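You operate a simulated robot arm through the tools that you are given. There is no shell and no other tool. Be economical: measure what you need, move in short steps, check, and stop when the job is done.

The job below is to be done with a simulated two-armed robot. You get a single attempt, and the scene is never put back.

JOB
Hold the saucepan, pull the sieve off, pan the sweets and return the sugar.
Fine: sweets tipped on the pan, none dropped; all the sugar into the open white bin, a spoonful spilt at most; sieve and saucepan on the bench edge, bin shut.
Where things are to end (x, y in the base frame): sieve with a yellow handle within 60 mm of [530, 60].
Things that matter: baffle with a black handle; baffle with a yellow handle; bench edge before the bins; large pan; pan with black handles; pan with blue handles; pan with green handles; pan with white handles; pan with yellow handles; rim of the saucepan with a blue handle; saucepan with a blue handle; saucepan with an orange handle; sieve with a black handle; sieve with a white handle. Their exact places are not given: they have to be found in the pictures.

It is judged by the outcome, as a careful person would: the job done as asked, and still so three seconds after it is handed in. It fails if anything else is knocked over, pushed out of place, dropped, spilled or broken.

ROBOT AND FRAMES
Two 7-joint arms with two-finger parallel grippers on one trunk, on a base that drives. Base frame: it is fixed to the floor where the robot stands at the start and does not move with it; the origin is under the middle of the robot, x ahead of it, y to its left, z up. Units: mm, rad, N and s.
The left shoulder is at the start at [70, 133, 1291], the right one opposite. With the tool pointing down near the work surface each hand reaches from about 100 to 360 mm from the robot's upright axis, wherever it stands, measured 20 degrees to its own side. Places, roughly: baffle with a yellow handle (18x5x26 cm) [600, -600, 1000]; bench edge before the bins [500, -100, 900]; large pan [-3500, -750, 250]; pan with black handles [-2250, 0, 500]; pan with blue handles [-5000, -5000, 1000]; pan with green handles [-6250, -5250, 1000]; pan with white handles [-1000, -1000, 1000]; rim of the saucepan with a blue handle [500, -200, 900]; sieve with a black handle [500, -1500, 250]; sieve with a white handle [500, -1750, 250]; white bin [800, 100, 1000]; yellow bin [800, -200, 1000]. Payload 1.57 kg a hand.
The tool frame of a hand sits at the grasp point between the pads (the TCP): z along the fingers, y along the line on which they close. The tips reach 30 mm beyond it. Largest opening 80 mm; finger width 17, thickness 12; the body of the gripper, 40 by 82 mm, starts 80 mm behind the TCP.
Orientation is that of the tool frame in the base frame, as a unit quaternion [x, y, z, w]. With the fingers straight down and closing along the base's y, the tool's x points along the base's -x, its y along +y and its z along -z.

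CONTROLS
- The arms move only by the tool play_rows. It takes "left_targets", "right_targets" or both (then of equal length, played together; a hand with none holds still); each is a list of rows, each an object of numbers (a shift or turn left out is 0, a gripper value left out holds the last): "dx", "dy", "dz": the shift along the tool's x, y, z in units of 30 mm (1.0 is 30 mm); "ax", "ay", "az": the turn, a rotation vector about the tool's x, y, z in units of 6 degrees (1.0 is 6 degrees); "jaw": the opening, from 0 (shut) to 1 (fully open). In form: [{"dx": .., "dy": .., "dz": .., "ax": .., "ay": .., "az": .., "jaw": ..}, ...]. A call has 1 to 20 rows; each row shifts and turns the commanded pose from where the row before left it, along the tool's axes as they then stand. A call with a number of a shift or a turn outside -1 to 1 is refused whole. A row lasts 0.2 s, in which the tool goes at most 50 mm and 0.15 rad; a call with a longer step from one row to the next is refused whole, and so is a gripper value outside its range. A pose out of reach is approached as far as the arm can. The call stops where the force on the tool passes 40 N (or 10 N more than at its start, if that is more) or the arm is blocked; 0.2 s more then pass. The fingers move at their own pace (about 153 mm/s each) and stop on an object; they squeeze with about 25 N. The grip force told is the motor's: it shows also when the fingers shut on nothing. Time passes only in rows, and 0.2 s behind the last, so rows that do not move let the fingers close. It gives the time, the measured TCP pose, the force on the tool (base axes), the opening and the grip force at its end, in the units of the frame above (readings bear some noise), with the torque about the TCP (base axes, N m) and any sound that the robot's microphone picked up.
- Cameras (640 x 400 px; columns grow to the right, rows downward): "scene" is now at [136.8, -0.7, 1514.4]; the picture's right is [-0.01, -1.00, -0.00], its down [-0.62, 0.01, -0.78] and it looks along [0.78, -0.01, -0.62] (base axes); focal length 214 px, centre (320, 200). "left" rides on the left gripper at [72, 7, -122] in its tool frame; the picture's right is [-0.09, 1.00, 0.00], its down [-0.84, -0.08, -0.54] and it looks along [-0.54, -0.05, 0.84] (tool axes); focal length 238 px, centre (320, 200). "right" rides on the right gripper at [72, -7, -122] in its tool frame; the picture's right is [0.09, 1.00, 0.00], its down [-0.84, 0.08, -0.54] and it looks along [-0.54, 0.05, 0.84] (tool axes); focal length 238 px, centre (320, 200).
- camera(camera): a new picture of that camera. It takes no simulated time.
- lift_body(by): slides the trunk up (or, below 0, down) by that many mm; the arms and the scene camera ride with it, the base frame stays. It gives what a move gives, with no picture.
- roll_base(legs): drives the robot by 1 to 6 legs, each [ahead, left, turn to the left] in mm, mm and rad, along the robot's own axes; the way and the turn of a leg run together, so that a leg with both is an arc; at most 1500 mm and 3.142 rad a leg. The arms and the cameras ride along, it lands a little off, and it stops where it bumps. It gives what a move gives.
- pan_tilt(pan, tilt): turns the head with the scene camera to pan (to the left, within 1.501 rad either way) and tilt (down, from -0.506 to 1.204), counted from straight ahead of the robot. It gives what a move gives.
- pixel_to_xyz(camera, pixels): for up to 12 pixels [column, row] of the newest picture of that camera ("zoom" is the newest enlarged one), the place [x, y, z] in the base frame of the surface seen there, good to about 2 mm. It takes no simulated time.
- zoom(camera, box): a new picture of the part [left, top, right, bottom] of that camera's present view, enlarged. It takes no simulated time.
- close_job(): hands the job in; it is judged then, once.

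Go step by step. Measure first, check grasps and placings, and put right what went wrong. The budget is 80 turns and 62 pictures, counting those below and the enlarged ones. Unless the task says otherwise, let go and move clear before handing in.

The tools are called after "Request:" as a command line: name --argument value ..., lists and objects as JSON in quotes. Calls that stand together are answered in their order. play_rows: Moves the arms, as the interface text tells. Its arguments: {"type":"object","properties":{"left_targets":{"type":"array"},"right_targets":{"type":"array"}},"required":[]} The other tools are called the same way: lift_body (by) slides the trunk up or down; roll_base (legs) drives the base; pan_tilt (pan, tilt) turns the head that bears the scene camera; camera (camera) takes a picture; pixel_to_xyz (camera, pixels) gives the place of the surface under pixels of a picture; zoom (camera, box) takes an enlarged picture of a part of a camera's view; close_job () hands the job in.

At the start:

```text
t: 0.0
left_tool_pos: [369.8, 124.4, 1460.2]
left_tool_rot: [0.0, 1.0, 0.0, 0.0]
left_ft_force: [-1.3, -0.4, 0.5]
left_wrist_torque: [0.01, -0.01, -0.03]
left_grip_width: 80.0
left_grasp_force: 0.1
right_tool_pos: [402.4, -201.0, 1406.5]
right_tool_rot: [0.001, 1.0, 0.001, 0.001]
right_ft_force: [-0.6, -0.2, 0.1]
right_wrist_torque: [-0.02, -0.01, 0.0]
right_grip_width: 80.2
right_grasp_force: 0.0
trunk travel left (down, up): [-865.0, 75.0]
robot x, y, heading: [-1.6, -2.2, 0.001]
head pan, tilt: [-0.012, 0.674]
```

scene: 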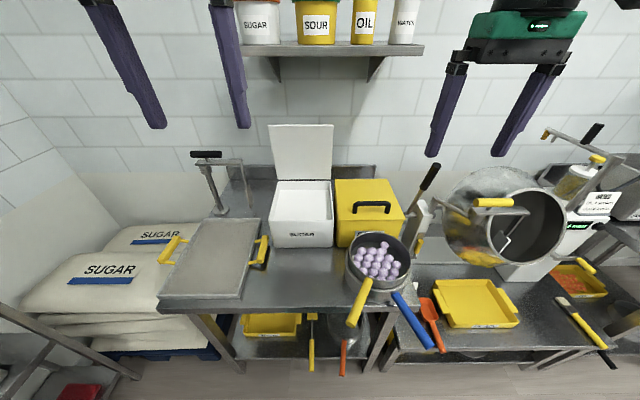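
right: 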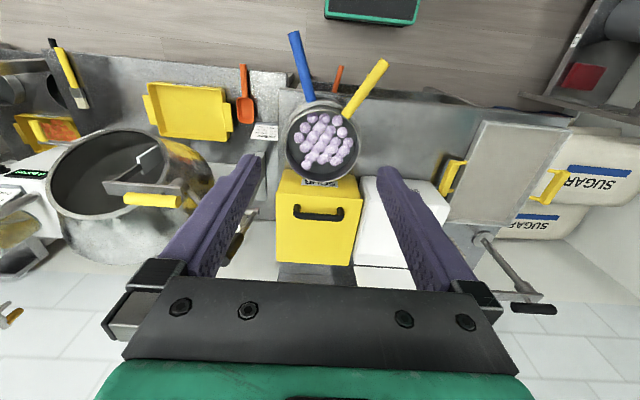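
left: 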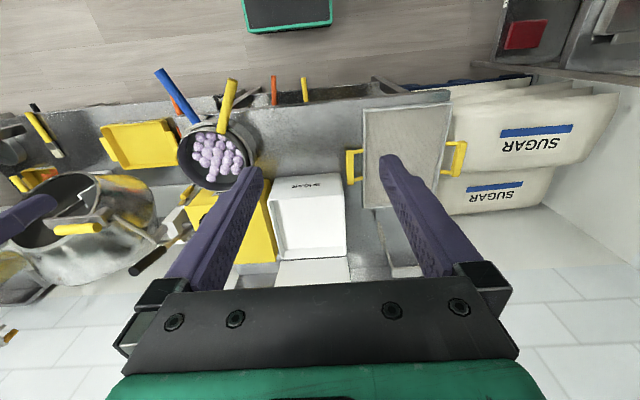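

The first pictures show the sieve with the yellow handle (sweets, about px 378,258) seated in the blue-handled saucepan, the open white bin (302,212) and the tray with yellow handles (215,258). I will look closer and measure.

Request:
zoom --camera "scene" --box '[320, 210, 470, 360]'

Request:
zoom --camera "scene" --box '[150, 110, 440, 320]'

Request:
pixel_to_xyz --camera "scene" --pixels '[[378, 258], [355, 318], [366, 285], [400, 297], [436, 347], [275, 182], [332, 182], [335, 245], [275, 245], [302, 215], [302, 130], [300, 290]]'

Request:
pixel_to_xyz --camera "scene" --pixels '[[197, 222], [258, 222], [240, 296], [163, 290], [215, 258], [172, 250], [263, 250], [378, 234], [348, 262], [411, 262], [378, 290], [290, 300]]'

```text
2.67 times, centred on (395, 285) of scene
```

zoom: 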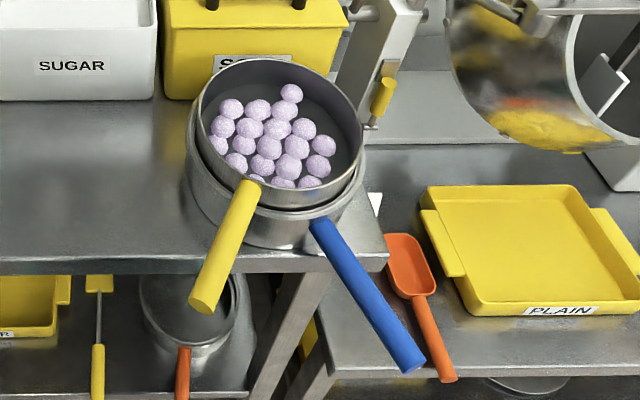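

```text
1.90 times, centred on (295, 215) of scene
```

zoom: 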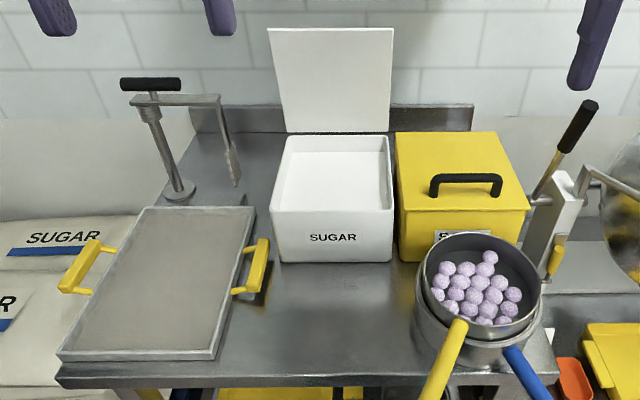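

```text
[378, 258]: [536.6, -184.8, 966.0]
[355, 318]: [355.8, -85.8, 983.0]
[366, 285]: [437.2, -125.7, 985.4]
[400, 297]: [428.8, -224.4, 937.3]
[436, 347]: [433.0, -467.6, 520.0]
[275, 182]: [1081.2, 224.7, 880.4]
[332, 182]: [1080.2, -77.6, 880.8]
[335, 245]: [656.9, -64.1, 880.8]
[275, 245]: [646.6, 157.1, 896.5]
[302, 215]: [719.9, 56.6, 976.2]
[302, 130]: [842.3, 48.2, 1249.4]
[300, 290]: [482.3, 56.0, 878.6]
```

```text
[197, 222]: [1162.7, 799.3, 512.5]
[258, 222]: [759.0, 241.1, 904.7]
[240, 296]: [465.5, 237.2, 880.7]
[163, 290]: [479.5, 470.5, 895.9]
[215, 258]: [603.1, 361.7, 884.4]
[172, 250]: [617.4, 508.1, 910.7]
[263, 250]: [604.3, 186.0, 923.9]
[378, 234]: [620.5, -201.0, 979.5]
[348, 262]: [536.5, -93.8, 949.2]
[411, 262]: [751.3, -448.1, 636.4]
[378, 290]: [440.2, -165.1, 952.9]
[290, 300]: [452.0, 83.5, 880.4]
```

The bench top is at z≈880 and the sieve rim at about z 985. I will measure handles, rims and bin from enlarged views.

Request:
pixel_to_xyz --camera "zoom" --pixels '[[280, 140], [388, 140], [276, 208], [390, 208], [335, 180], [282, 255], [275, 35], [385, 35], [288, 128], [390, 128], [335, 135], [335, 208]]'

Request:
zoom --camera "scene" --box '[330, 220, 450, 360]'

```text
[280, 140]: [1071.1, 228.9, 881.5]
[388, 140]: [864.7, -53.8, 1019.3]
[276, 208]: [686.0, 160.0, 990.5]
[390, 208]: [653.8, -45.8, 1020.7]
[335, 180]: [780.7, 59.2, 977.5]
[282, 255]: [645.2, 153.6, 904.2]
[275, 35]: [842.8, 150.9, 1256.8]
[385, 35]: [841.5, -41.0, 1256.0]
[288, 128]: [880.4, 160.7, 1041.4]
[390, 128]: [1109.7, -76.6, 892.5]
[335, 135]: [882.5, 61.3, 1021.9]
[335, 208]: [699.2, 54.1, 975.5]
```

```text
2.86 times, centred on (390, 290) of scene
```

zoom: 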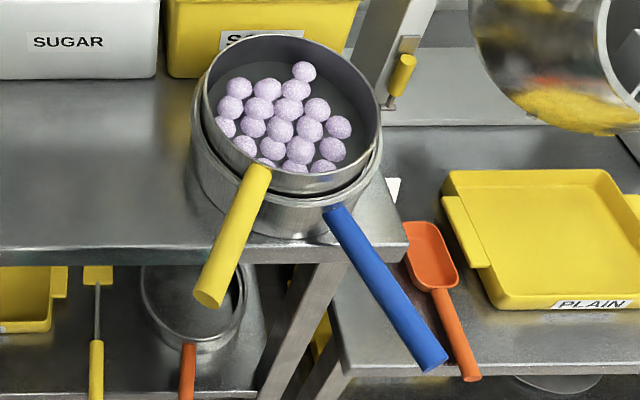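

The bin spans x≈645–870, y≈-50–160, rim z≈1020, lid standing at x≈860. Now the handle and rim points in this zoom.

Request:
pixel_to_xyz --camera "zoom" --pixels '[[262, 172], [235, 232], [208, 296], [340, 215], [380, 282], [432, 360], [292, 37], [206, 105], [380, 110], [330, 193], [196, 140], [372, 165]]'

Request:
pixel_to_xyz --camera "zoom" --pixels '[[300, 176], [225, 148], [290, 60], [280, 130], [290, 190], [215, 215], [360, 195], [270, 232], [195, 120], [230, 195], [350, 180], [50, 255]]'

```text
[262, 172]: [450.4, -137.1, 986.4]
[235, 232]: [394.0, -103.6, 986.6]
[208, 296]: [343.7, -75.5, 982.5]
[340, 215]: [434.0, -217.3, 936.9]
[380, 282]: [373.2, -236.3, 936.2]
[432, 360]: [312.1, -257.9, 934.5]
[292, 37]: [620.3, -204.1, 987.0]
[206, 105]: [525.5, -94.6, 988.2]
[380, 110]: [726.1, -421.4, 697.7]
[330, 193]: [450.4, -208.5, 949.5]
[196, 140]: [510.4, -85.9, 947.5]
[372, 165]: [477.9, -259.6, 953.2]
```

```text
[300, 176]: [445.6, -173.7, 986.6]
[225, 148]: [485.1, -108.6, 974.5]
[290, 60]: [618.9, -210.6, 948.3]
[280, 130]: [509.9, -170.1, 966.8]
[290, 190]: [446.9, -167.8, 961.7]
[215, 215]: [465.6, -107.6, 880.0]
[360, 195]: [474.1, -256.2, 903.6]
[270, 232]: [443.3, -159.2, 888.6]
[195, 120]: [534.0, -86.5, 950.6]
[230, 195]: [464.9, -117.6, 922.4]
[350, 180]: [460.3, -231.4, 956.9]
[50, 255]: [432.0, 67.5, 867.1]
```

Saucepan is centred near (533,-185) with rim z≈952; yellow handle runs (450,-137)→(344,-75) with axis z≈973; blue handle (434,-217)→(312,-258) with axis z≈923. To grip the handles end-on, I'll pitch both tools toward horizontal in free air and see whether they follow.

Request:
play_rows --left_targets '[{"ay": -1, "dx": 0.5}, {"ay": -1, "dx": 0.5}, {"ay": -1}, {"ay": -1}, {"ay": -1}, {"ay": -1}, {"ay": -1}, {"ay": -1}, {"ay": -1}, {"ay": -1}, {"ay": -1}, {"ay": -1}, {"ay": -1}, {"ay": -1}, {"ay": -1}]' --right_targets '[{"ay": -1, "dx": 0.5}, {"ay": -1, "dx": 0.5}, {"ay": -1}, {"ay": -1}, {"ay": -1}, {"ay": -1}, {"ay": -1}, {"ay": -1}, {"ay": -1}, {"ay": -1}, {"ay": -1}, {"ay": -1}, {"ay": -1}, {"ay": -1}, {"ay": -1}]'

```text
t: 3.2
left_tool_pos: [355.3, 71.2, 1501.4]
left_tool_rot: [-0.016, 0.734, 0.003, 0.679]
left_ft_force: [0.3, -0.5, 0.3]
left_wrist_torque: [-0.02, 0.02, 0.0]
left_grip_width: 80.0
left_grasp_force: 0.0
left hand out of reach, approached as far as the arm can: row 12, 13, 14, 15
right_tool_pos: [374.2, -199.7, 1404.3]
right_tool_rot: [0.001, 0.891, -0.001, 0.455]
right_ft_force: [-0.2, 0.3, 0.6]
right_wrist_torque: [0.0, -0.01, -0.05]
right_grip_width: 79.8
right_grasp_force: 0.1
right hand out of reach, approached as far as the arm can: row 10, 11, 12, 13, 14, 15
trunk travel left (down, up): [-865.0, 75.0]
robot x, y, heading: [-0.8, -0.7, 0.001]
head pan, tilt: [-0.012, 0.674]
```

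The right wrist stopped at 54° pitch, the left reached about 85°; being close to the body limits it. I'll push both forward to see whether horizontal becomes reachable further out.

Request:
play_rows --left_targets '[{"dz": 1}, {"dz": 1}, {"dz": 1}, {"dz": 1}]' --right_targets '[{"dz": 1}, {"dz": 1}, {"dz": 1}, {"dz": 1}]'

```text
t: 4.2
left_tool_pos: [467.1, 65.6, 1496.0]
left_tool_rot: [0.0, 0.725, -0.001, 0.688]
left_ft_force: [0.1, 0.1, 0.3]
left_wrist_torque: [0.03, -0.02, -0.04]
left_grip_width: 79.8
left_grasp_force: 0.1
right_tool_pos: [473.1, -202.4, 1336.2]
right_tool_rot: [0.002, 0.891, 0.0, 0.454]
right_ft_force: [-0.2, 0.1, 0.0]
right_wrist_torque: [0.01, 0.02, 0.03]
right_grip_width: 80.2
right_grasp_force: 0.0
trunk travel left (down, up): [-865.0, 75.0]
robot x, y, heading: [2.2, -3.5, -0.003]
head pan, tilt: [-0.012, 0.674]
```

Commands continue from the measured pose, and further out works well. Pitch the right hand on to horizontal and extend both to gauge reach.

Request:
play_rows --left_targets '[{"dz": 1}, {"dz": 1}, {"dz": 1}, {"dz": 1}, {"dz": 1}, {"dz": 1}, {}, {}]' --right_targets '[{"ay": -1}, {"ay": -1}, {"ay": -1}, {"ay": -1}, {"ay": -1}, {"ay": -1}, {"dz": 1}, {"dz": 1}]'

```text
t: 6.0
left_tool_pos: [649.2, 65.2, 1483.3]
left_tool_rot: [0.0, 0.726, -0.001, 0.688]
left_ft_force: [0.5, 0.2, -0.3]
left_wrist_torque: [0.0, 0.01, -0.02]
left_grip_width: 80.1
left_grasp_force: 0.1
right_tool_pos: [522.8, -202.1, 1300.8]
right_tool_rot: [0.0, 0.879, 0.001, 0.476]
right_ft_force: [0.1, -0.8, -0.8]
right_wrist_torque: [-0.01, 0.02, 0.0]
right_grip_width: 80.1
right_grasp_force: 0.0
right hand out of reach, approached as far as the arm can: row 1, 2, 3, 4, 5, 6
trunk travel left (down, up): [-865.0, 75.0]
robot x, y, heading: [-1.4, -3.5, -0.001]
head pan, tilt: [-0.012, 0.674]
```

The right wrist sticks at ~57°; perhaps a wrist limit dependent on place. I'll try raising it and bringing it inward as the left had done, then pitching.

Request:
play_rows --right_targets '[{"dz": -0.54, "dx": -0.84, "dy": 0.9}, {"dz": -0.54, "dx": -0.84, "dy": 0.9}, {"dz": -0.54, "dx": -0.84, "dy": 0.9}, {"dz": -0.54, "dx": -0.84, "dy": 0.9}, {"dz": -0.54, "dx": -0.84}, {"ay": -1}, {"ay": -1}, {"ay": -1}, {"ay": -1}, {"ay": -1}, {"ay": -1}]'

```text
t: 8.4
left_tool_pos: [645.2, 64.9, 1484.6]
left_tool_rot: [0.0, 0.725, 0.0, 0.689]
left_ft_force: [-0.5, 0.4, 1.3]
left_wrist_torque: [-0.01, 0.0, 0.0]
left_grip_width: 80.0
left_grasp_force: 0.0
right_tool_pos: [521.8, -93.2, 1451.9]
right_tool_rot: [0.001, 0.687, 0.0, 0.726]
right_ft_force: [0.6, 0.2, -0.4]
right_wrist_torque: [0.03, -0.01, 0.02]
right_grip_width: 79.9
right_grasp_force: 0.1
trunk travel left (down, up): [-865.0, 75.0]
robot x, y, heading: [2.3, -1.9, 0.005]
head pan, tilt: [-0.012, 0.674]
```

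Higher above the shoulder, the right hand gets horizontal too, so lowering the trunk is the way to work. Test sideways reach and roll ranges: right rolling left (az-), left rolling left also.

Request:
play_rows --right_targets '[{"dy": -1}, {"dy": -1}, {"dy": -1}, {"dy": -1}, {"dy": -1}, {}, {"az": -1}, {"az": -1}, {"az": -1}, {"az": -1}, {"az": -1}, {"az": -1}, {"az": -1}, {"az": -1}, {"az": -1}, {"az": -1}, {"az": -1}, {"az": -1}, {"az": -1}]' --left_targets '[{"dy": 1}, {"dy": 1}, {"dy": 1}, {"dy": 1}, {"dy": 1}, {}, {"az": -1}, {"az": -1}, {"az": -1}, {"az": -1}, {"az": -1}, {"az": -1}, {"az": -1}, {"az": -1}, {"az": -1}, {"az": -1}, {"az": -1}, {"az": -1}, {"az": -1}]'

```text
t: 12.4
left_tool_pos: [646.1, 215.3, 1485.7]
left_tool_rot: [-0.457, 0.563, -0.434, 0.534]
left_ft_force: [0.5, -0.1, 1.3]
left_wrist_torque: [0.03, -0.02, 0.0]
left_grip_width: 79.8
left_grasp_force: 0.1
right_tool_pos: [521.0, -244.4, 1453.2]
right_tool_rot: [-0.433, 0.534, -0.457, 0.564]
right_ft_force: [0.1, -0.2, -0.1]
right_wrist_torque: [-0.04, -0.04, -0.01]
right_grip_width: 80.1
right_grasp_force: 0.1
trunk travel left (down, up): [-865.0, 75.0]
robot x, y, heading: [-1.6, 1.4, -0.003]
head pan, tilt: [-0.012, 0.674]
```

Both rolled 78° with no trouble. Continue to find the roll limit.

Request:
play_rows --right_targets '[{"az": -1}, {"az": -1}, {"az": -1}, {"az": -1}, {"az": -1}, {"az": -1}, {"az": -1}, {"az": -1}, {"az": -1}, {"az": -1}, {"az": -1}, {"az": -1}, {"az": -1}, {"az": -1}, {"az": -1}]' --left_targets '[{"az": -1}, {"az": -1}, {"az": -1}, {"az": -1}, {"az": -1}, {"az": -1}, {"az": -1}, {"az": -1}, {"az": -1}, {"az": -1}, {"az": -1}, {"az": -1}, {"az": -1}, {"az": -1}, {"az": -1}]'

```text
t: 15.6
left_tool_pos: [645.6, 217.6, 1484.6]
left_tool_rot: [0.721, -0.074, 0.685, -0.071]
left_ft_force: [0.1, -0.7, -0.1]
left_wrist_torque: [0.02, -0.01, 0.03]
left_grip_width: 79.9
left_grasp_force: 0.1
right_tool_pos: [521.9, -242.9, 1450.8]
right_tool_rot: [0.684, -0.072, 0.722, -0.075]
right_ft_force: [-0.3, -0.4, -0.1]
right_wrist_torque: [0.01, -0.02, -0.02]
right_grip_width: 80.2
right_grasp_force: 0.1
trunk travel left (down, up): [-865.0, 75.0]
robot x, y, heading: [2.1, 3.8, 0.003]
head pan, tilt: [-0.012, 0.674]
```

Roll of 168° works with no limit, so pouring by rolling about the handle is feasible. Now roll back the other way past zero to +90 (fingers closing vertically), to see whether the range allows starting there.

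Request:
play_rows --right_targets '[{"az": 1}, {"az": 1}, {"az": 1}, {"az": 1}, {"az": 1}, {"az": 1}, {"az": 1}, {"az": 1}, {"az": 1}, {"az": 1}, {"az": 1}, {"az": 1}, {"az": 1}, {"az": 1}, {"az": 1}, {"az": 1}, {"az": 1}, {"az": 1}, {"az": 1}, {"az": 1}]' --left_targets '[{"az": 1}, {"az": 1}, {"az": 1}, {"az": 1}, {"az": 1}, {"az": 1}, {"az": 1}, {"az": 1}, {"az": 1}, {"az": 1}, {"az": 1}, {"az": 1}, {"az": 1}, {"az": 1}, {"az": 1}, {"az": 1}, {"az": 1}, {"az": 1}, {"az": 1}, {"az": 1}]'

Request:
play_rows --right_targets '[{"az": 1}, {"az": 1}, {"az": 1}, {"az": 1}, {"az": 1}, {"az": 1}, {"az": 1}, {"az": 1}, {"az": 1}, {"az": 1}, {"az": 1}, {"az": 1}, {"az": 1}, {"az": 1}, {"az": 1}, {"az": 1}, {"az": 1}, {"az": 1}, {"az": 1}, {"az": 1}]' --left_targets '[{"az": 1}, {"az": 1}, {"az": 1}, {"az": 1}, {"az": 1}, {"az": 1}, {"az": 1}, {"az": 1}, {"az": 1}, {"az": 1}, {"az": 1}, {"az": 1}, {"az": 1}, {"az": 1}, {"az": 1}, {"az": 1}, {"az": 1}, {"az": 1}, {"az": 1}, {"az": 1}]'

```text
t: 19.8
left_tool_pos: [645.5, 214.4, 1485.3]
left_tool_rot: [-0.294, 0.663, -0.28, 0.629]
left_ft_force: [0.2, 0.4, 0.0]
left_wrist_torque: [0.02, 0.0, 0.01]
left_grip_width: 80.1
left_grasp_force: 0.1
right_tool_pos: [520.6, -242.4, 1451.8]
right_tool_rot: [-0.277, 0.63, -0.295, 0.663]
right_ft_force: [-0.1, -0.2, -0.7]
right_wrist_torque: [-0.02, 0.01, -0.04]
right_grip_width: 80.1
right_grasp_force: 0.1
trunk travel left (down, up): [-865.0, 75.0]
robot x, y, heading: [-1.4, -2.3, -0.002]
head pan, tilt: [-0.012, 0.674]
```

```text
t: 24.0
left_tool_pos: [645.7, 214.0, 1485.3]
left_tool_rot: [0.426, 0.586, 0.406, 0.557]
left_ft_force: [-0.3, 0.2, 0.0]
left_wrist_torque: [0.01, 0.0, 0.03]
left_grip_width: 80.0
left_grasp_force: 0.1
right_tool_pos: [520.8, -242.6, 1451.1]
right_tool_rot: [0.406, 0.556, 0.427, 0.587]
right_ft_force: [-0.1, -0.1, 0.4]
right_wrist_torque: [-0.02, 0.01, 0.0]
right_grip_width: 79.9
right_grasp_force: 0.0
trunk travel left (down, up): [-865.0, 75.0]
robot x, y, heading: [-0.3, 6.2, 0.003]
head pan, tilt: [-0.012, 0.674]
```

Roll from −168° to +72° works. I'll finish at +90 (fingers closing up-down; tool x = left, y = up), yaw each hand along its handle (left −30°, right +18°), level them, and back the base off and to the right.

Request:
roll_base --legs '[[-180, -152, 0]]'

Request:
play_rows --left_targets '[{"az": 1}, {"az": 1}, {"az": 1}, {"dz": -0.9, "dx": -0.65}, {"dz": -0.9, "dx": -0.65}, {"dz": -0.9, "dx": -0.65}, {"dz": -0.9, "dx": -0.65}, {"dz": -0.9, "dx": -0.65}, {"dz": -0.8, "dx": -0.65}, {"ax": -0.5}, {"ay": -1}, {"ay": -1}, {"ay": -1}, {"ay": -1}, {"ay": -1}, {}]' --right_targets '[{"az": 1}, {"az": 1}, {"az": 1}, {"dz": -0.4, "dx": 0.7}, {"dz": -0.4, "dx": 0.7}, {"dz": -0.4, "dx": 0.7}, {"dz": -0.4, "dx": 0.7}, {"dz": -0.4, "dx": 0.7}, {"dz": -0.3, "dx": 0.6}, {"ax": 0.5}, {"ay": 1}, {"ay": 1}, {"ay": 1}, {}, {}, {}]'

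```text
t: 25.8
left_tool_pos: [472.0, 66.6, 1483.0]
left_tool_rot: [0.425, 0.589, 0.405, 0.556]
left_ft_force: [-0.7, 0.4, -1.3]
left_wrist_torque: [-0.01, -0.01, -0.03]
left_grip_width: 80.1
left_grasp_force: 0.0
right_tool_pos: [347.1, -389.6, 1451.0]
right_tool_rot: [0.403, 0.558, 0.426, 0.587]
right_ft_force: [0.6, 0.5, 0.5]
right_wrist_torque: [-0.01, -0.02, -0.02]
right_grip_width: 80.1
right_grasp_force: 0.0
trunk travel left (down, up): [-865.0, 75.0]
robot x, y, heading: [-177.9, -154.3, 0.001]
head pan, tilt: [-0.012, 0.674]
```

```text
t: 29.1
left_tool_pos: [308.3, -53.5, 1492.3]
left_tool_rot: [0.612, 0.354, 0.354, 0.612]
left_ft_force: [-0.3, -0.3, 0.0]
left_wrist_torque: [-0.05, 0.02, 0.02]
left_grip_width: 80.2
left_grasp_force: 0.0
right_tool_pos: [279.1, -282.2, 1475.6]
right_tool_rot: [0.415, 0.572, 0.572, 0.416]
right_ft_force: [0.3, -0.1, -0.5]
right_wrist_torque: [0.04, 0.0, 0.05]
right_grip_width: 79.7
right_grasp_force: 0.0
right hand out of reach, approached as far as the arm can: row 7, 8, 9, 12
trunk travel left (down, up): [-865.0, 75.0]
robot x, y, heading: [-174.0, -150.4, 0.004]
head pan, tilt: [-0.012, 0.674]
```

Orientations are exact (left z = [.866,−.5,0], right z = [.95,.31,0]). The fingertips would graze the handle ends on the way down, so I back the base 60 mm more, tilt the head level, then lower the trunk 519.

Request:
roll_base --legs '[[-60, 0, 0]]'

Request:
lift_body --by -519

Request:
pan_tilt --pan 0 --tilt 0.15

Request:
camera --camera "scene"

```text
t: 30.1
left_tool_pos: [261.8, -52.9, 1488.9]
left_tool_rot: [0.613, 0.358, 0.351, 0.611]
left_ft_force: [0.9, -0.4, -0.6]
left_wrist_torque: [0.0, 0.01, -0.03]
left_grip_width: 80.1
left_grasp_force: 0.0
right_tool_pos: [230.9, -282.9, 1471.1]
right_tool_rot: [0.418, 0.573, 0.571, 0.414]
right_ft_force: [1.6, 0.2, 0.2]
right_wrist_torque: [-0.04, -0.02, 0.02]
right_grip_width: 79.9
right_grasp_force: 0.1
trunk travel left (down, up): [-865.0, 75.0]
robot x, y, heading: [-238.9, -154.9, 0.001]
head pan, tilt: [-0.012, 0.674]
```

```text
refused: -519 is not a number from -400 to 400
```

```text
t: 31.1
left_tool_pos: [248.2, -53.3, 1493.7]
left_tool_rot: [0.612, 0.354, 0.354, 0.613]
left_ft_force: [0.1, -0.4, -0.7]
left_wrist_torque: [0.0, 0.0, 0.01]
left_grip_width: 79.9
left_grasp_force: 0.0
right_tool_pos: [217.4, -282.4, 1477.4]
right_tool_rot: [0.416, 0.571, 0.572, 0.417]
right_ft_force: [0.1, 0.0, -0.4]
right_wrist_torque: [-0.02, -0.01, -0.03]
right_grip_width: 80.0
right_grasp_force: 0.0
trunk travel left (down, up): [-865.0, 75.0]
robot x, y, heading: [-234.1, -153.1, -0.0]
head pan, tilt: [0.0, 0.15]
```

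```text
55 pictures are left
```

scene: 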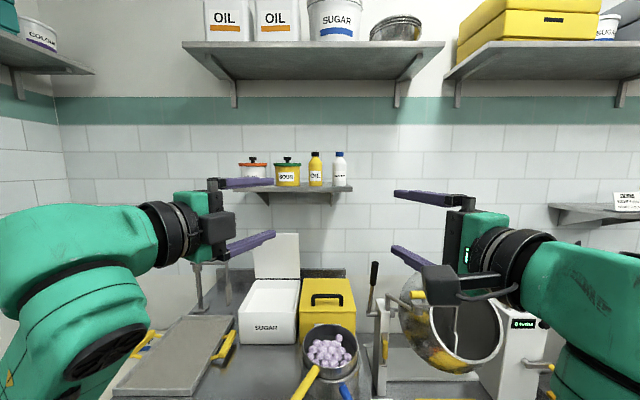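

The trunk call is limited to 400 mm; I'll lower in two steps (−400, −119).

Request:
lift_body --by -400

Request:
lift_body --by -119

Request:
camera --camera "scene"

Request:
camera --camera "right"

Request:
camera --camera "left"

```text
t: 34.9
left_tool_pos: [250.5, -54.4, 1093.7]
left_tool_rot: [0.611, 0.355, 0.353, 0.613]
left_ft_force: [-0.4, 0.5, 0.5]
left_wrist_torque: [0.0, 0.01, 0.0]
left_grip_width: 79.9
left_grasp_force: 0.1
right_tool_pos: [218.7, -283.6, 1075.0]
right_tool_rot: [0.416, 0.572, 0.572, 0.416]
right_ft_force: [0.2, 0.5, 0.2]
right_wrist_torque: [0.03, -0.01, -0.01]
right_grip_width: 80.2
right_grasp_force: 0.2
trunk travel left (down, up): [-465.0, 475.0]
robot x, y, heading: [-237.2, -153.3, 0.003]
head pan, tilt: [0.0, 0.15]
```

```text
t: 36.4
left_tool_pos: [249.4, -53.4, 973.0]
left_tool_rot: [0.612, 0.355, 0.354, 0.612]
left_ft_force: [-0.4, 0.3, 0.3]
left_wrist_torque: [-0.01, 0.02, 0.0]
left_grip_width: 79.9
left_grasp_force: 0.1
right_tool_pos: [219.7, -282.1, 956.4]
right_tool_rot: [0.416, 0.571, 0.572, 0.416]
right_ft_force: [0.4, 0.4, -0.2]
right_wrist_torque: [0.07, 0.0, 0.02]
right_grip_width: 80.1
right_grasp_force: 0.0
trunk travel left (down, up): [-346.0, 594.0]
robot x, y, heading: [-232.0, -148.9, -0.0]
head pan, tilt: [0.0, 0.15]
```

```text
54 pictures are left
```

scene: 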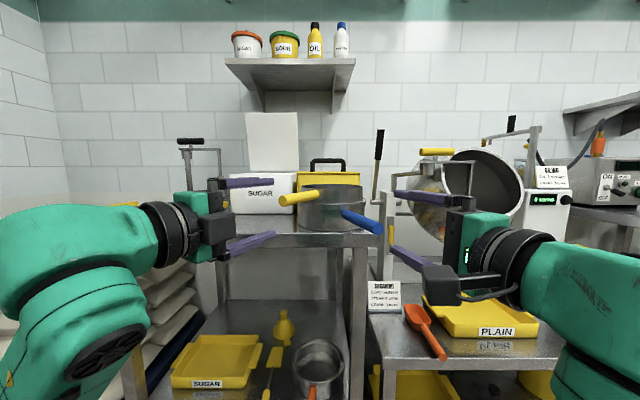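

```text
53 pictures are left
```

right: 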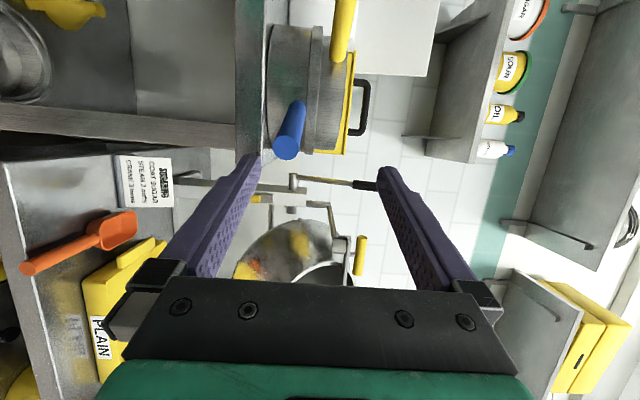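

```text
52 pictures are left
```

left: 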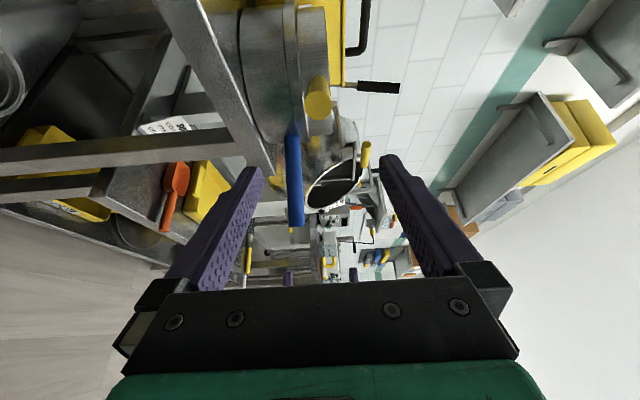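

Both hands are in front of their handles; blue end at right px (287,146), yellow end at left px (318,105). Measure them for exact height and direction.

Request:
pixel_to_xyz --camera "scene" --pixels '[[285, 198], [310, 194], [377, 228], [352, 216], [335, 185], [335, 210], [335, 225], [300, 215]]'

Request:
pixel_to_xyz --camera "right" --pixels '[[286, 148], [276, 147], [297, 147], [293, 118], [305, 100]]'

Request:
pixel_to_xyz --camera "left" --pixels '[[318, 105], [307, 106], [330, 106], [318, 85]]'

```text
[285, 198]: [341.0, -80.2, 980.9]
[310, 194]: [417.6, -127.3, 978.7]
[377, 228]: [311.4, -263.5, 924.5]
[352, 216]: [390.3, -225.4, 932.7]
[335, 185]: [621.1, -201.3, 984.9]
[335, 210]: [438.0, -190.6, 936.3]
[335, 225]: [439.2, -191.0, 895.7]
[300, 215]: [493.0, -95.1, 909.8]
```

```text
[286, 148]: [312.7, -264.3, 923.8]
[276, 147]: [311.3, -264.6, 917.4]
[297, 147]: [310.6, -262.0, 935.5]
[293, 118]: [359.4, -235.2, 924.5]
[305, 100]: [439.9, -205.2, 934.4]
```

```text
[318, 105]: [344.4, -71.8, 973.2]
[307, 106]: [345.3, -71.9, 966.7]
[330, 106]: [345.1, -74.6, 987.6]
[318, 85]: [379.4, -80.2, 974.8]
```

Handle ends: yellow (343,−75,974), blue (311,−261,925). Align each hand sideways/height then advance ~152 mm so the TCP is 60 mm in from each end.

Request:
play_rows --left_targets '[{"dx": 0.47}, {"dx": 0.47, "dy": 0.03}, {"dz": 0.8}, {"dz": 0.8}, {"dz": 0.8}, {"dz": 0.8}, {"dz": 0.8}, {"dz": 0.8}, {"dz": 0.26}, {}]' --right_targets '[{"dy": -0.52, "dx": -0.12}, {"dy": -0.52, "dx": -0.12}, {"dz": 0.8}, {"dz": 0.8}, {"dz": 0.8}, {"dz": 0.8}, {"dz": 0.8}, {"dz": 0.8}, {"dz": 0.3}, {}]'

Request:
camera --camera "right"

Request:
camera --camera "left"

```text
t: 38.6
left_tool_pos: [396.0, -104.0, 974.1]
left_tool_rot: [0.612, 0.355, 0.353, 0.613]
left_ft_force: [0.5, -0.5, -0.5]
left_wrist_torque: [0.04, 0.0, 0.01]
left_grip_width: 80.0
left_grasp_force: 0.1
right_tool_pos: [365.9, -237.0, 957.7]
right_tool_rot: [0.416, 0.572, 0.571, 0.417]
right_ft_force: [0.2, -0.8, 0.3]
right_wrist_torque: [0.0, 0.01, 0.02]
right_grip_width: 79.9
right_grasp_force: 0.1
right hand out of reach, approached as far as the arm can: row 1, 2
trunk travel left (down, up): [-346.0, 594.0]
robot x, y, heading: [-235.2, -152.3, -0.001]
head pan, tilt: [0.0, 0.15]
```

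```text
51 pictures are left
```

right: 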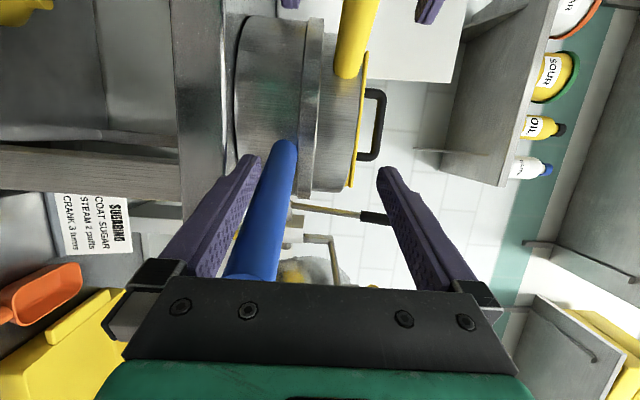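

```text
50 pictures are left
```

left: 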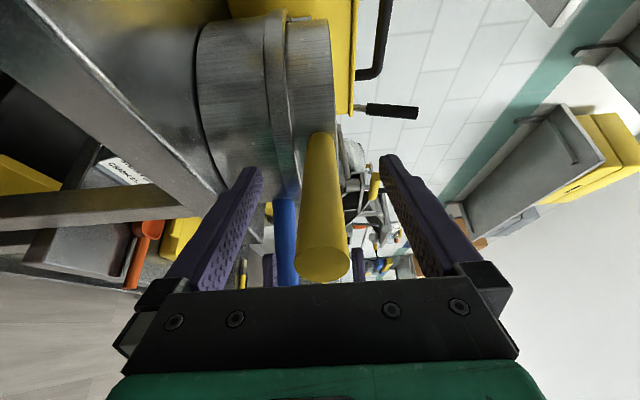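

Left is nicely around the yellow handle. The right couldn't lower earlier (z 957 vs wanted 925); further out it should now be able, so lower it 29 mm and shift 4 mm.

Request:
play_rows --right_targets '[{"dy": -0.5, "dx": -0.08}, {"dy": -0.5, "dx": -0.08}, {}]'

```text
t: 39.4
left_tool_pos: [395.6, -104.7, 974.0]
left_tool_rot: [0.612, 0.354, 0.354, 0.612]
left_ft_force: [-0.7, 0.5, 0.6]
left_wrist_torque: [0.0, 0.01, -0.02]
left_grip_width: 80.1
left_grasp_force: 0.1
right_tool_pos: [366.1, -239.0, 926.1]
right_tool_rot: [0.416, 0.575, 0.569, 0.415]
right_ft_force: [0.1, -0.4, -0.5]
right_wrist_torque: [0.01, 0.04, 0.01]
right_grip_width: 79.9
right_grasp_force: 0.1
trunk travel left (down, up): [-346.0, 594.0]
robot x, y, heading: [-238.9, -150.8, -0.002]
head pan, tilt: [0.0, 0.15]
```

Right is now at z 926, on the blue handle's axis. Close both.

Request:
play_rows --left_targets '[{"jaw": 0}, {}, {}, {}]' --right_targets '[{"jaw": 0}, {}, {}, {}]'

```text
t: 40.4
left_tool_pos: [397.8, -104.9, 974.9]
left_tool_rot: [0.612, 0.355, 0.354, 0.612]
left_ft_force: [-1.1, -1.0, 0.1]
left_wrist_torque: [-0.01, 0.01, -0.16]
left_grip_width: 23.5
left_grasp_force: 24.7
right_tool_pos: [366.9, -239.0, 925.0]
right_tool_rot: [0.416, 0.575, 0.569, 0.415]
right_ft_force: [-0.6, 1.3, -0.6]
right_wrist_torque: [0.02, -0.01, 0.05]
right_grip_width: 0.0
right_grasp_force: 20.9
trunk travel left (down, up): [-346.0, 594.0]
robot x, y, heading: [-234.7, -148.9, 0.004]
head pan, tilt: [0.0, 0.15]
```

Left holds the yellow handle (23.5 mm) but the right shut on nothing. Look.

Request:
camera --camera "right"

Request:
camera --camera "scene"

```text
49 pictures are left
```

right: 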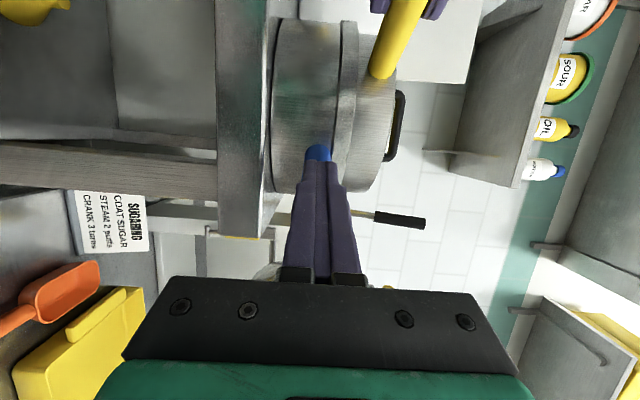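

```text
48 pictures are left
```

scene: 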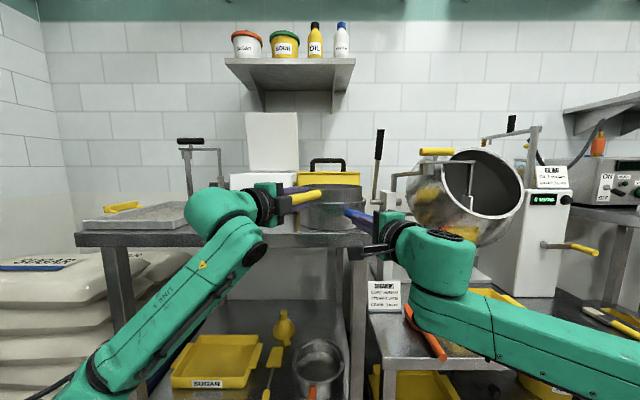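

The blue handle seems to lie to the right of the shut fingers (hidden behind them in the right view). Measure visible parts.

Request:
zoom --camera "scene" --box '[270, 160, 430, 280]'

Request:
pixel_to_xyz --camera "right" --pixels '[[319, 153], [310, 155], [325, 148], [318, 180], [330, 200]]'

```text
3.33 times, centred on (350, 220) of scene
```

zoom: 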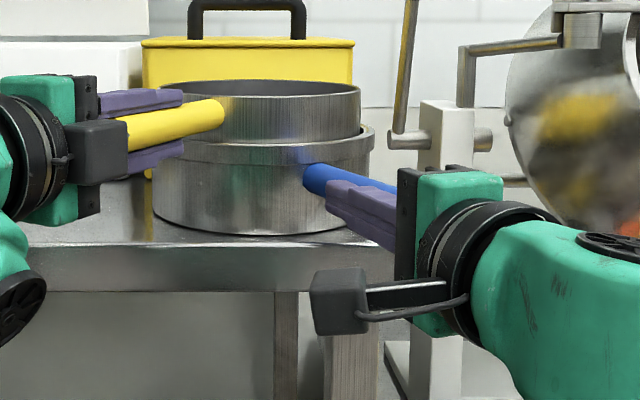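

```text
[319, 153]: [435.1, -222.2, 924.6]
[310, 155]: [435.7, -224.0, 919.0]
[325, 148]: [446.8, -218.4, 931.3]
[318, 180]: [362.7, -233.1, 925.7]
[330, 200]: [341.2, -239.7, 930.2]
```

Request:
pixel_to_xyz --camera "zoom" --pixels '[[315, 178], [345, 178], [385, 186], [262, 200], [262, 120], [160, 155], [370, 150], [355, 110], [300, 84], [170, 117], [360, 195], [250, 90]]'

Request:
camera --camera "left"

```text
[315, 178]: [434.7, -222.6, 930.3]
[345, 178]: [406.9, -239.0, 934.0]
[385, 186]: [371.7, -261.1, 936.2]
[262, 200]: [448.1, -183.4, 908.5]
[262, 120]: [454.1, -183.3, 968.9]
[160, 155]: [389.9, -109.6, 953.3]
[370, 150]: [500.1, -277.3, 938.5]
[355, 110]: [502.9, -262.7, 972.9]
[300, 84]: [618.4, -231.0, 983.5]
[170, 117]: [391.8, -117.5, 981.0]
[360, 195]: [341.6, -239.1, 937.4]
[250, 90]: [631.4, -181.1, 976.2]
```

```text
46 pictures are left
```

left: 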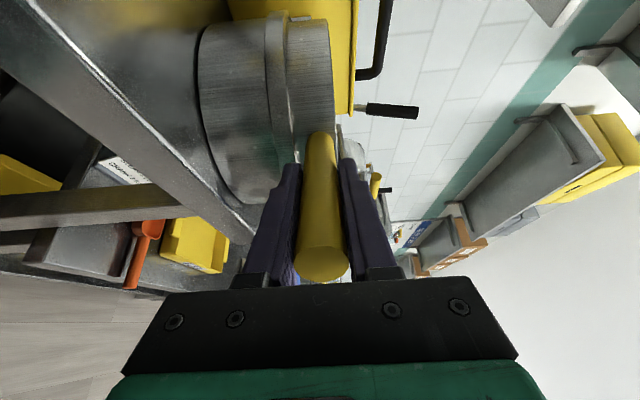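

The earlier low-reach snag let the lower finger nudge the pan: handle is now at yaw ≈23°, axis through (372,−260), pan centre ≈(538,−190), about 8 mm forward, nothing spilled. Opening the jaws vertically lets me just slide right ~21 mm onto the handle with +4° yaw, then close.

Request:
play_rows --right_targets '[{"jaw": 1}, {}, {}, {"dx": -0.35, "ay": 0.35}, {"dx": -0.35, "ay": 0.35}, {}]'

Request:
camera --camera "right"

Request:
zoom --camera "scene" --box '[270, 160, 430, 280]'

```text
t: 41.8
left_tool_pos: [396.4, -103.9, 974.2]
left_tool_rot: [0.612, 0.354, 0.354, 0.612]
left_ft_force: [-2.0, -0.4, -0.8]
left_wrist_torque: [0.01, 0.01, -0.27]
left_grip_width: 23.6
left_grasp_force: 24.2
right_tool_pos: [376.1, -259.8, 925.9]
right_tool_rot: [0.394, 0.587, 0.587, 0.394]
right_ft_force: [1.0, 0.5, 0.0]
right_wrist_torque: [-0.01, 0.05, 0.0]
right_grip_width: 80.0
right_grasp_force: 0.0
trunk travel left (down, up): [-346.0, 594.0]
robot x, y, heading: [-235.4, -149.7, 0.003]
head pan, tilt: [0.0, 0.15]
```

```text
45 pictures are left
```

right: 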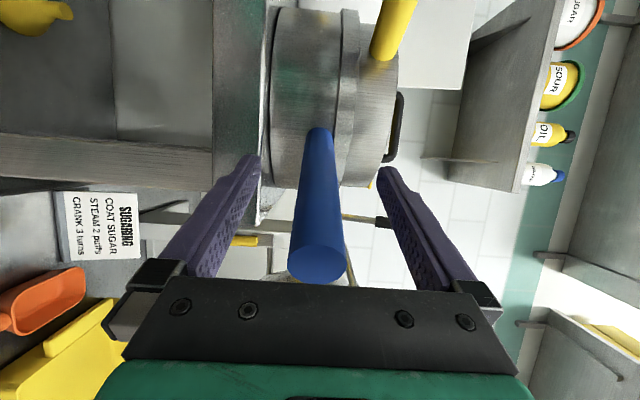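

```text
3.33 times, centred on (350, 220) of scene
```

zoom: 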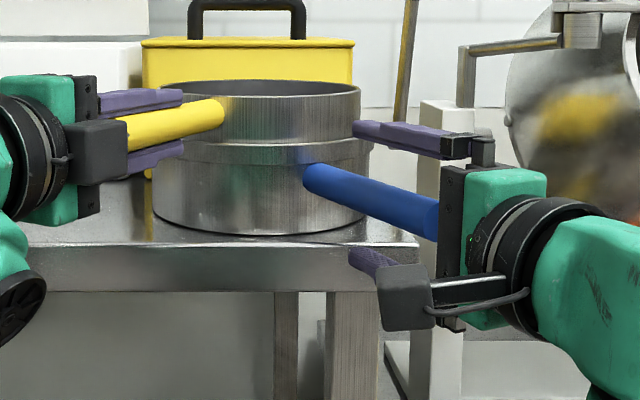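

The blue handle now appears between the jaws at (320,200–265), just like the yellow one did in the left view. Check the lateral offset.

Request:
pixel_to_xyz --camera "right" --pixels '[[318, 265], [320, 230], [320, 180], [320, 140]]'

Request:
pixel_to_xyz --camera "zoom" --pixels '[[325, 172], [375, 187], [425, 202]]'

```text
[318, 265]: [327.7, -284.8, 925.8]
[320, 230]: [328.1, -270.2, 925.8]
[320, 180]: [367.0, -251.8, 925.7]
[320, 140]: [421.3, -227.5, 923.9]
```

```text
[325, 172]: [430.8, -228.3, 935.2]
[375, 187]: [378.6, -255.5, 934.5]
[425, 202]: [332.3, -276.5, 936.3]
```

Axis is within 2 mm of the right TCP. Close the right hand.

Request:
play_rows --right_targets '[{"jaw": 0}, {}, {}, {}]'

```text
t: 42.8
left_tool_pos: [395.5, -103.9, 975.2]
left_tool_rot: [0.612, 0.354, 0.353, 0.613]
left_ft_force: [-0.9, 1.0, -0.3]
left_wrist_torque: [0.08, 0.15, -0.07]
left_grip_width: 23.5
left_grasp_force: 24.9
right_tool_pos: [375.3, -260.2, 924.4]
right_tool_rot: [0.396, 0.586, 0.587, 0.394]
right_ft_force: [-2.7, -1.1, -0.5]
right_wrist_torque: [-0.03, 0.3, 0.03]
right_grip_width: 24.7
right_grasp_force: 25.2
trunk travel left (down, up): [-346.0, 594.0]
robot x, y, heading: [-235.6, -150.2, 0.0]
head pan, tilt: [0.0, 0.15]
```

Both handles are held (23.5 and 24.7 mm). Pull the sieve straight up 60 mm while the right hand holds the saucepan.

Request:
play_rows --left_targets '[{"dy": 0.2}, {"dy": 0.3}, {"dy": 0.3}, {"dy": 0.4}, {"dy": 0.4}, {"dy": 0.4}, {}]'

Request:
camera --camera "scene"

```text
t: 44.4
left_tool_pos: [395.6, -105.1, 1034.6]
left_tool_rot: [0.612, 0.354, 0.353, 0.612]
left_ft_force: [-0.1, 0.1, -2.2]
left_wrist_torque: [0.14, 0.27, -0.01]
left_grip_width: 23.6
left_grasp_force: 24.9
right_tool_pos: [375.9, -258.6, 925.5]
right_tool_rot: [0.395, 0.587, 0.588, 0.393]
right_ft_force: [-6.0, -1.3, -0.6]
right_wrist_torque: [-0.26, 0.54, 0.18]
right_grip_width: 24.9
right_grasp_force: 24.5
trunk travel left (down, up): [-346.0, 594.0]
robot x, y, heading: [-235.2, -147.6, 0.005]
head pan, tilt: [0.0, 0.15]
```

```text
43 pictures are left
```

scene: 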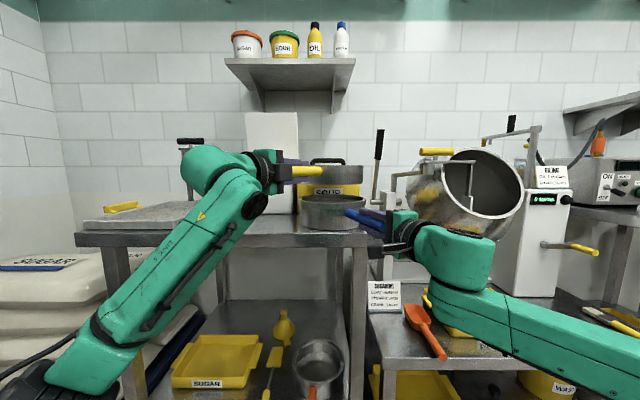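

The sieve came off cleanly (only 2 N of weight) and the saucepan stays on the bench. Raise the sieve more, let go of the saucepan, and then back the base so the right jaws leave the blue handle.

Request:
play_rows --left_targets '[{"dy": 0.5}, {"dy": 0.5}, {"dy": 0.5}, {"dy": 0.5}, {}]' --right_targets '[{"jaw": 1}, {}, {}, {}, {}]'

Request:
roll_base --legs '[[-160, 0, 0]]'

Request:
camera --camera "scene"

```text
t: 45.6
left_tool_pos: [398.0, -102.4, 1093.5]
left_tool_rot: [0.612, 0.355, 0.353, 0.612]
left_ft_force: [0.4, -0.5, -2.8]
left_wrist_torque: [0.14, 0.27, 0.02]
left_grip_width: 23.7
left_grasp_force: 24.4
right_tool_pos: [376.8, -259.2, 925.8]
right_tool_rot: [0.395, 0.586, 0.587, 0.394]
right_ft_force: [0.0, -0.3, 0.3]
right_wrist_torque: [0.0, 0.0, 0.04]
right_grip_width: 80.1
right_grasp_force: 0.1
trunk travel left (down, up): [-346.0, 594.0]
robot x, y, heading: [-239.5, -149.6, -0.002]
head pan, tilt: [0.0, 0.15]
```

```text
t: 47.0
left_tool_pos: [240.3, -105.4, 1095.0]
left_tool_rot: [0.613, 0.353, 0.352, 0.613]
left_ft_force: [-1.5, 0.5, -1.7]
left_wrist_torque: [0.16, 0.31, 0.01]
left_grip_width: 23.7
left_grasp_force: 25.5
right_tool_pos: [217.8, -260.8, 927.0]
right_tool_rot: [0.395, 0.587, 0.586, 0.395]
right_ft_force: [-0.7, -0.1, 0.1]
right_wrist_torque: [0.01, 0.01, -0.01]
right_grip_width: 80.1
right_grasp_force: 0.1
trunk travel left (down, up): [-346.0, 594.0]
robot x, y, heading: [-394.7, -150.9, -0.001]
head pan, tilt: [0.0, 0.15]
```

```text
42 pictures are left
```

scene: 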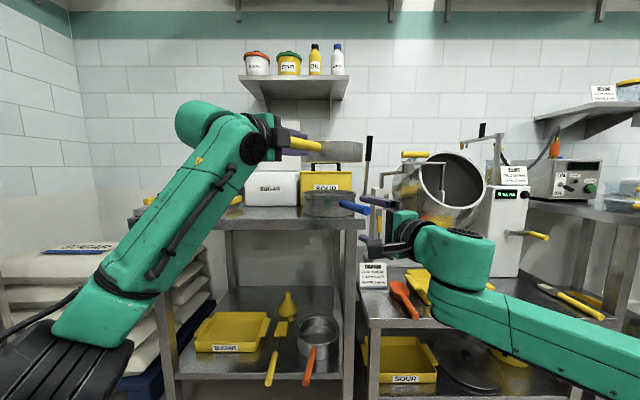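

Clear of everything. Turn the sieve's handle straight ahead (yaw +30°) and raise/close the right hand out of the way.

Request:
play_rows --left_targets '[{"ay": 0.7}, {"ay": 0.7}, {"ay": 0.7}, {"ay": 0.7}, {"ay": 0.7}, {"ay": 0.7}, {"ay": 0.75}, {}]' --right_targets '[{"dy": 0.8, "jaw": 0.3}, {"dy": 0.8}, {"dy": 0.8}, {"dy": 0.8}, {"dy": 0.8}, {"dy": 0.8}, {}, {}]'

Request:
lift_body --by 200

Request:
pan_tilt --pan 0.1 --tilt 0.6

Request:
camera --camera "scene"

```text
t: 48.8
left_tool_pos: [240.9, -104.4, 1094.4]
left_tool_rot: [0.501, 0.499, 0.498, 0.501]
left_ft_force: [-0.4, 0.5, -1.2]
left_wrist_torque: [0.01, 0.32, -0.04]
left_grip_width: 23.5
left_grasp_force: 25.1
right_tool_pos: [218.2, -259.6, 1071.7]
right_tool_rot: [0.395, 0.586, 0.586, 0.396]
right_ft_force: [-1.1, 0.0, -0.3]
right_wrist_torque: [-0.02, -0.04, -0.02]
right_grip_width: 24.3
right_grasp_force: 0.1
trunk travel left (down, up): [-346.0, 594.0]
robot x, y, heading: [-393.7, -148.2, 0.001]
head pan, tilt: [0.0, 0.15]
```

```text
t: 51.0
left_tool_pos: [240.4, -106.0, 1293.0]
left_tool_rot: [0.501, 0.499, 0.498, 0.502]
left_ft_force: [0.3, 0.3, -2.0]
left_wrist_torque: [0.0, 0.3, 0.04]
left_grip_width: 23.9
left_grasp_force: 25.1
right_tool_pos: [218.5, -259.3, 1271.1]
right_tool_rot: [0.396, 0.586, 0.586, 0.395]
right_ft_force: [0.3, 0.6, -0.2]
right_wrist_torque: [-0.01, -0.01, -0.01]
right_grip_width: 24.0
right_grasp_force: 0.1
trunk travel left (down, up): [-546.0, 394.0]
robot x, y, heading: [-392.4, -148.0, -0.001]
head pan, tilt: [0.0, 0.15]
```

```text
t: 51.9
left_tool_pos: [241.8, -105.2, 1293.8]
left_tool_rot: [0.502, 0.499, 0.497, 0.502]
left_ft_force: [-0.3, 0.0, -2.6]
left_wrist_torque: [0.0, 0.31, 0.0]
left_grip_width: 23.7
left_grasp_force: 24.6
right_tool_pos: [219.1, -259.3, 1271.9]
right_tool_rot: [0.396, 0.587, 0.586, 0.395]
right_ft_force: [-0.4, -0.3, -0.3]
right_wrist_torque: [-0.02, 0.02, 0.01]
right_grip_width: 24.0
right_grasp_force: 0.1
trunk travel left (down, up): [-546.0, 394.0]
robot x, y, heading: [-395.6, -149.6, -0.006]
head pan, tilt: [0.099, 0.6]
```

```text
41 pictures are left
```

scene: 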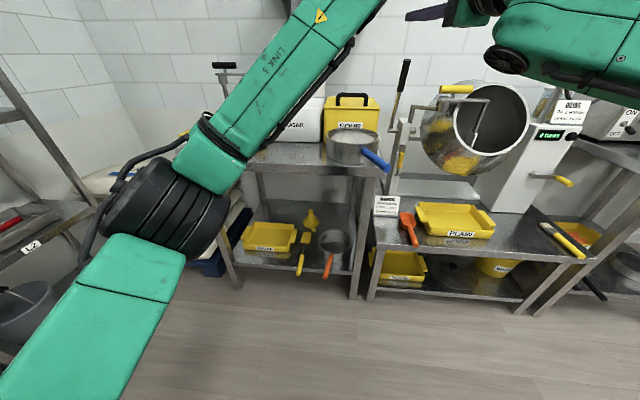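

Sugar is visible in the saucepan (352,140), and the sieve is held high. Drive left 304, then ahead 197, to bring the sieve over the tray, with the left hand shifted outward.

Request:
roll_base --legs '[[0, 304, 0], [197, 0, 0]]'

Request:
play_rows --left_targets '[{"dx": 0.5}, {"dx": 0.5}, {"dx": 0.5}, {"dx": 0.5}, {"dx": 0.5}, {"dx": 0.4}, {}]'

Request:
pan_tilt --pan 0.15 --tilt 0.7

Request:
camera --camera "scene"

Request:
camera --camera "right"

```text
t: 55.1
left_tool_pos: [440.6, 206.8, 1294.5]
left_tool_rot: [0.499, 0.502, 0.5, 0.499]
left_ft_force: [1.0, 0.7, -2.1]
left_wrist_torque: [-0.01, 0.3, 0.02]
left_grip_width: 23.6
left_grasp_force: 25.0
right_tool_pos: [419.3, 53.2, 1270.9]
right_tool_rot: [0.392, 0.588, 0.588, 0.393]
right_ft_force: [0.0, 0.3, 0.6]
right_wrist_torque: [0.03, -0.02, 0.01]
right_grip_width: 23.9
right_grasp_force: 0.1
trunk travel left (down, up): [-546.0, 394.0]
robot x, y, heading: [-191.4, 152.1, 0.01]
head pan, tilt: [0.099, 0.6]
```

```text
t: 56.7
left_tool_pos: [443.2, 294.7, 1294.9]
left_tool_rot: [0.499, 0.502, 0.5, 0.499]
left_ft_force: [0.7, -0.6, -2.5]
left_wrist_torque: [-0.03, 0.31, 0.02]
left_grip_width: 23.5
left_grasp_force: 25.0
right_tool_pos: [421.1, 51.6, 1271.1]
right_tool_rot: [0.393, 0.588, 0.589, 0.392]
right_ft_force: [0.4, 0.3, -0.6]
right_wrist_torque: [-0.03, 0.0, 0.02]
right_grip_width: 24.0
right_grasp_force: 0.0
trunk travel left (down, up): [-546.0, 394.0]
robot x, y, heading: [-196.2, 149.5, 0.011]
head pan, tilt: [0.099, 0.6]
```

```text
t: 57.4
left_tool_pos: [442.7, 295.0, 1294.6]
left_tool_rot: [0.498, 0.502, 0.501, 0.499]
left_ft_force: [0.1, 0.5, -2.4]
left_wrist_torque: [0.0, 0.31, 0.0]
left_grip_width: 23.8
left_grasp_force: 25.2
right_tool_pos: [419.4, 53.3, 1271.7]
right_tool_rot: [0.392, 0.588, 0.589, 0.391]
right_ft_force: [0.1, 0.4, -0.3]
right_wrist_torque: [-0.02, -0.01, 0.0]
right_grip_width: 24.3
right_grasp_force: 0.0
trunk travel left (down, up): [-546.0, 394.0]
robot x, y, heading: [-193.4, 153.9, 0.009]
head pan, tilt: [0.15, 0.7]
```

```text
40 pictures are left
```

scene: 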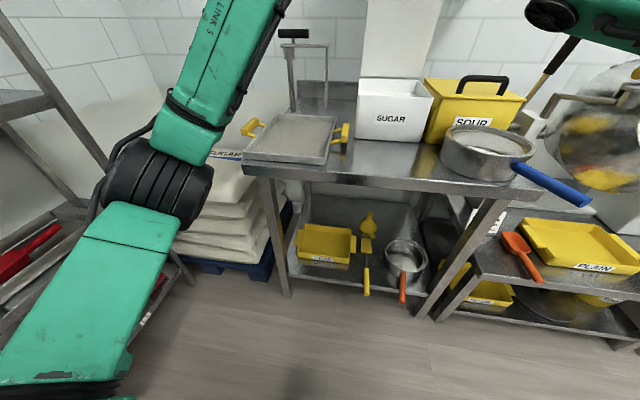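

```text
39 pictures are left
```

right: 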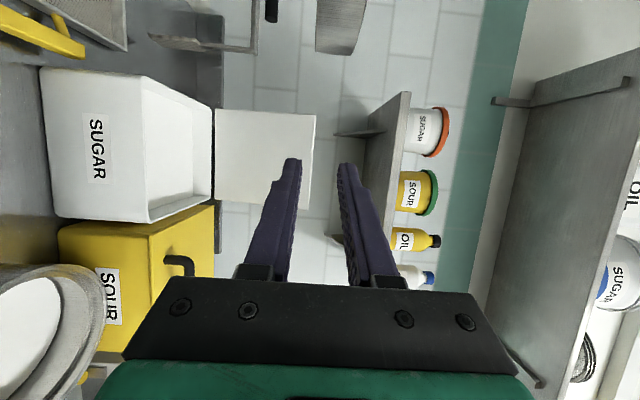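

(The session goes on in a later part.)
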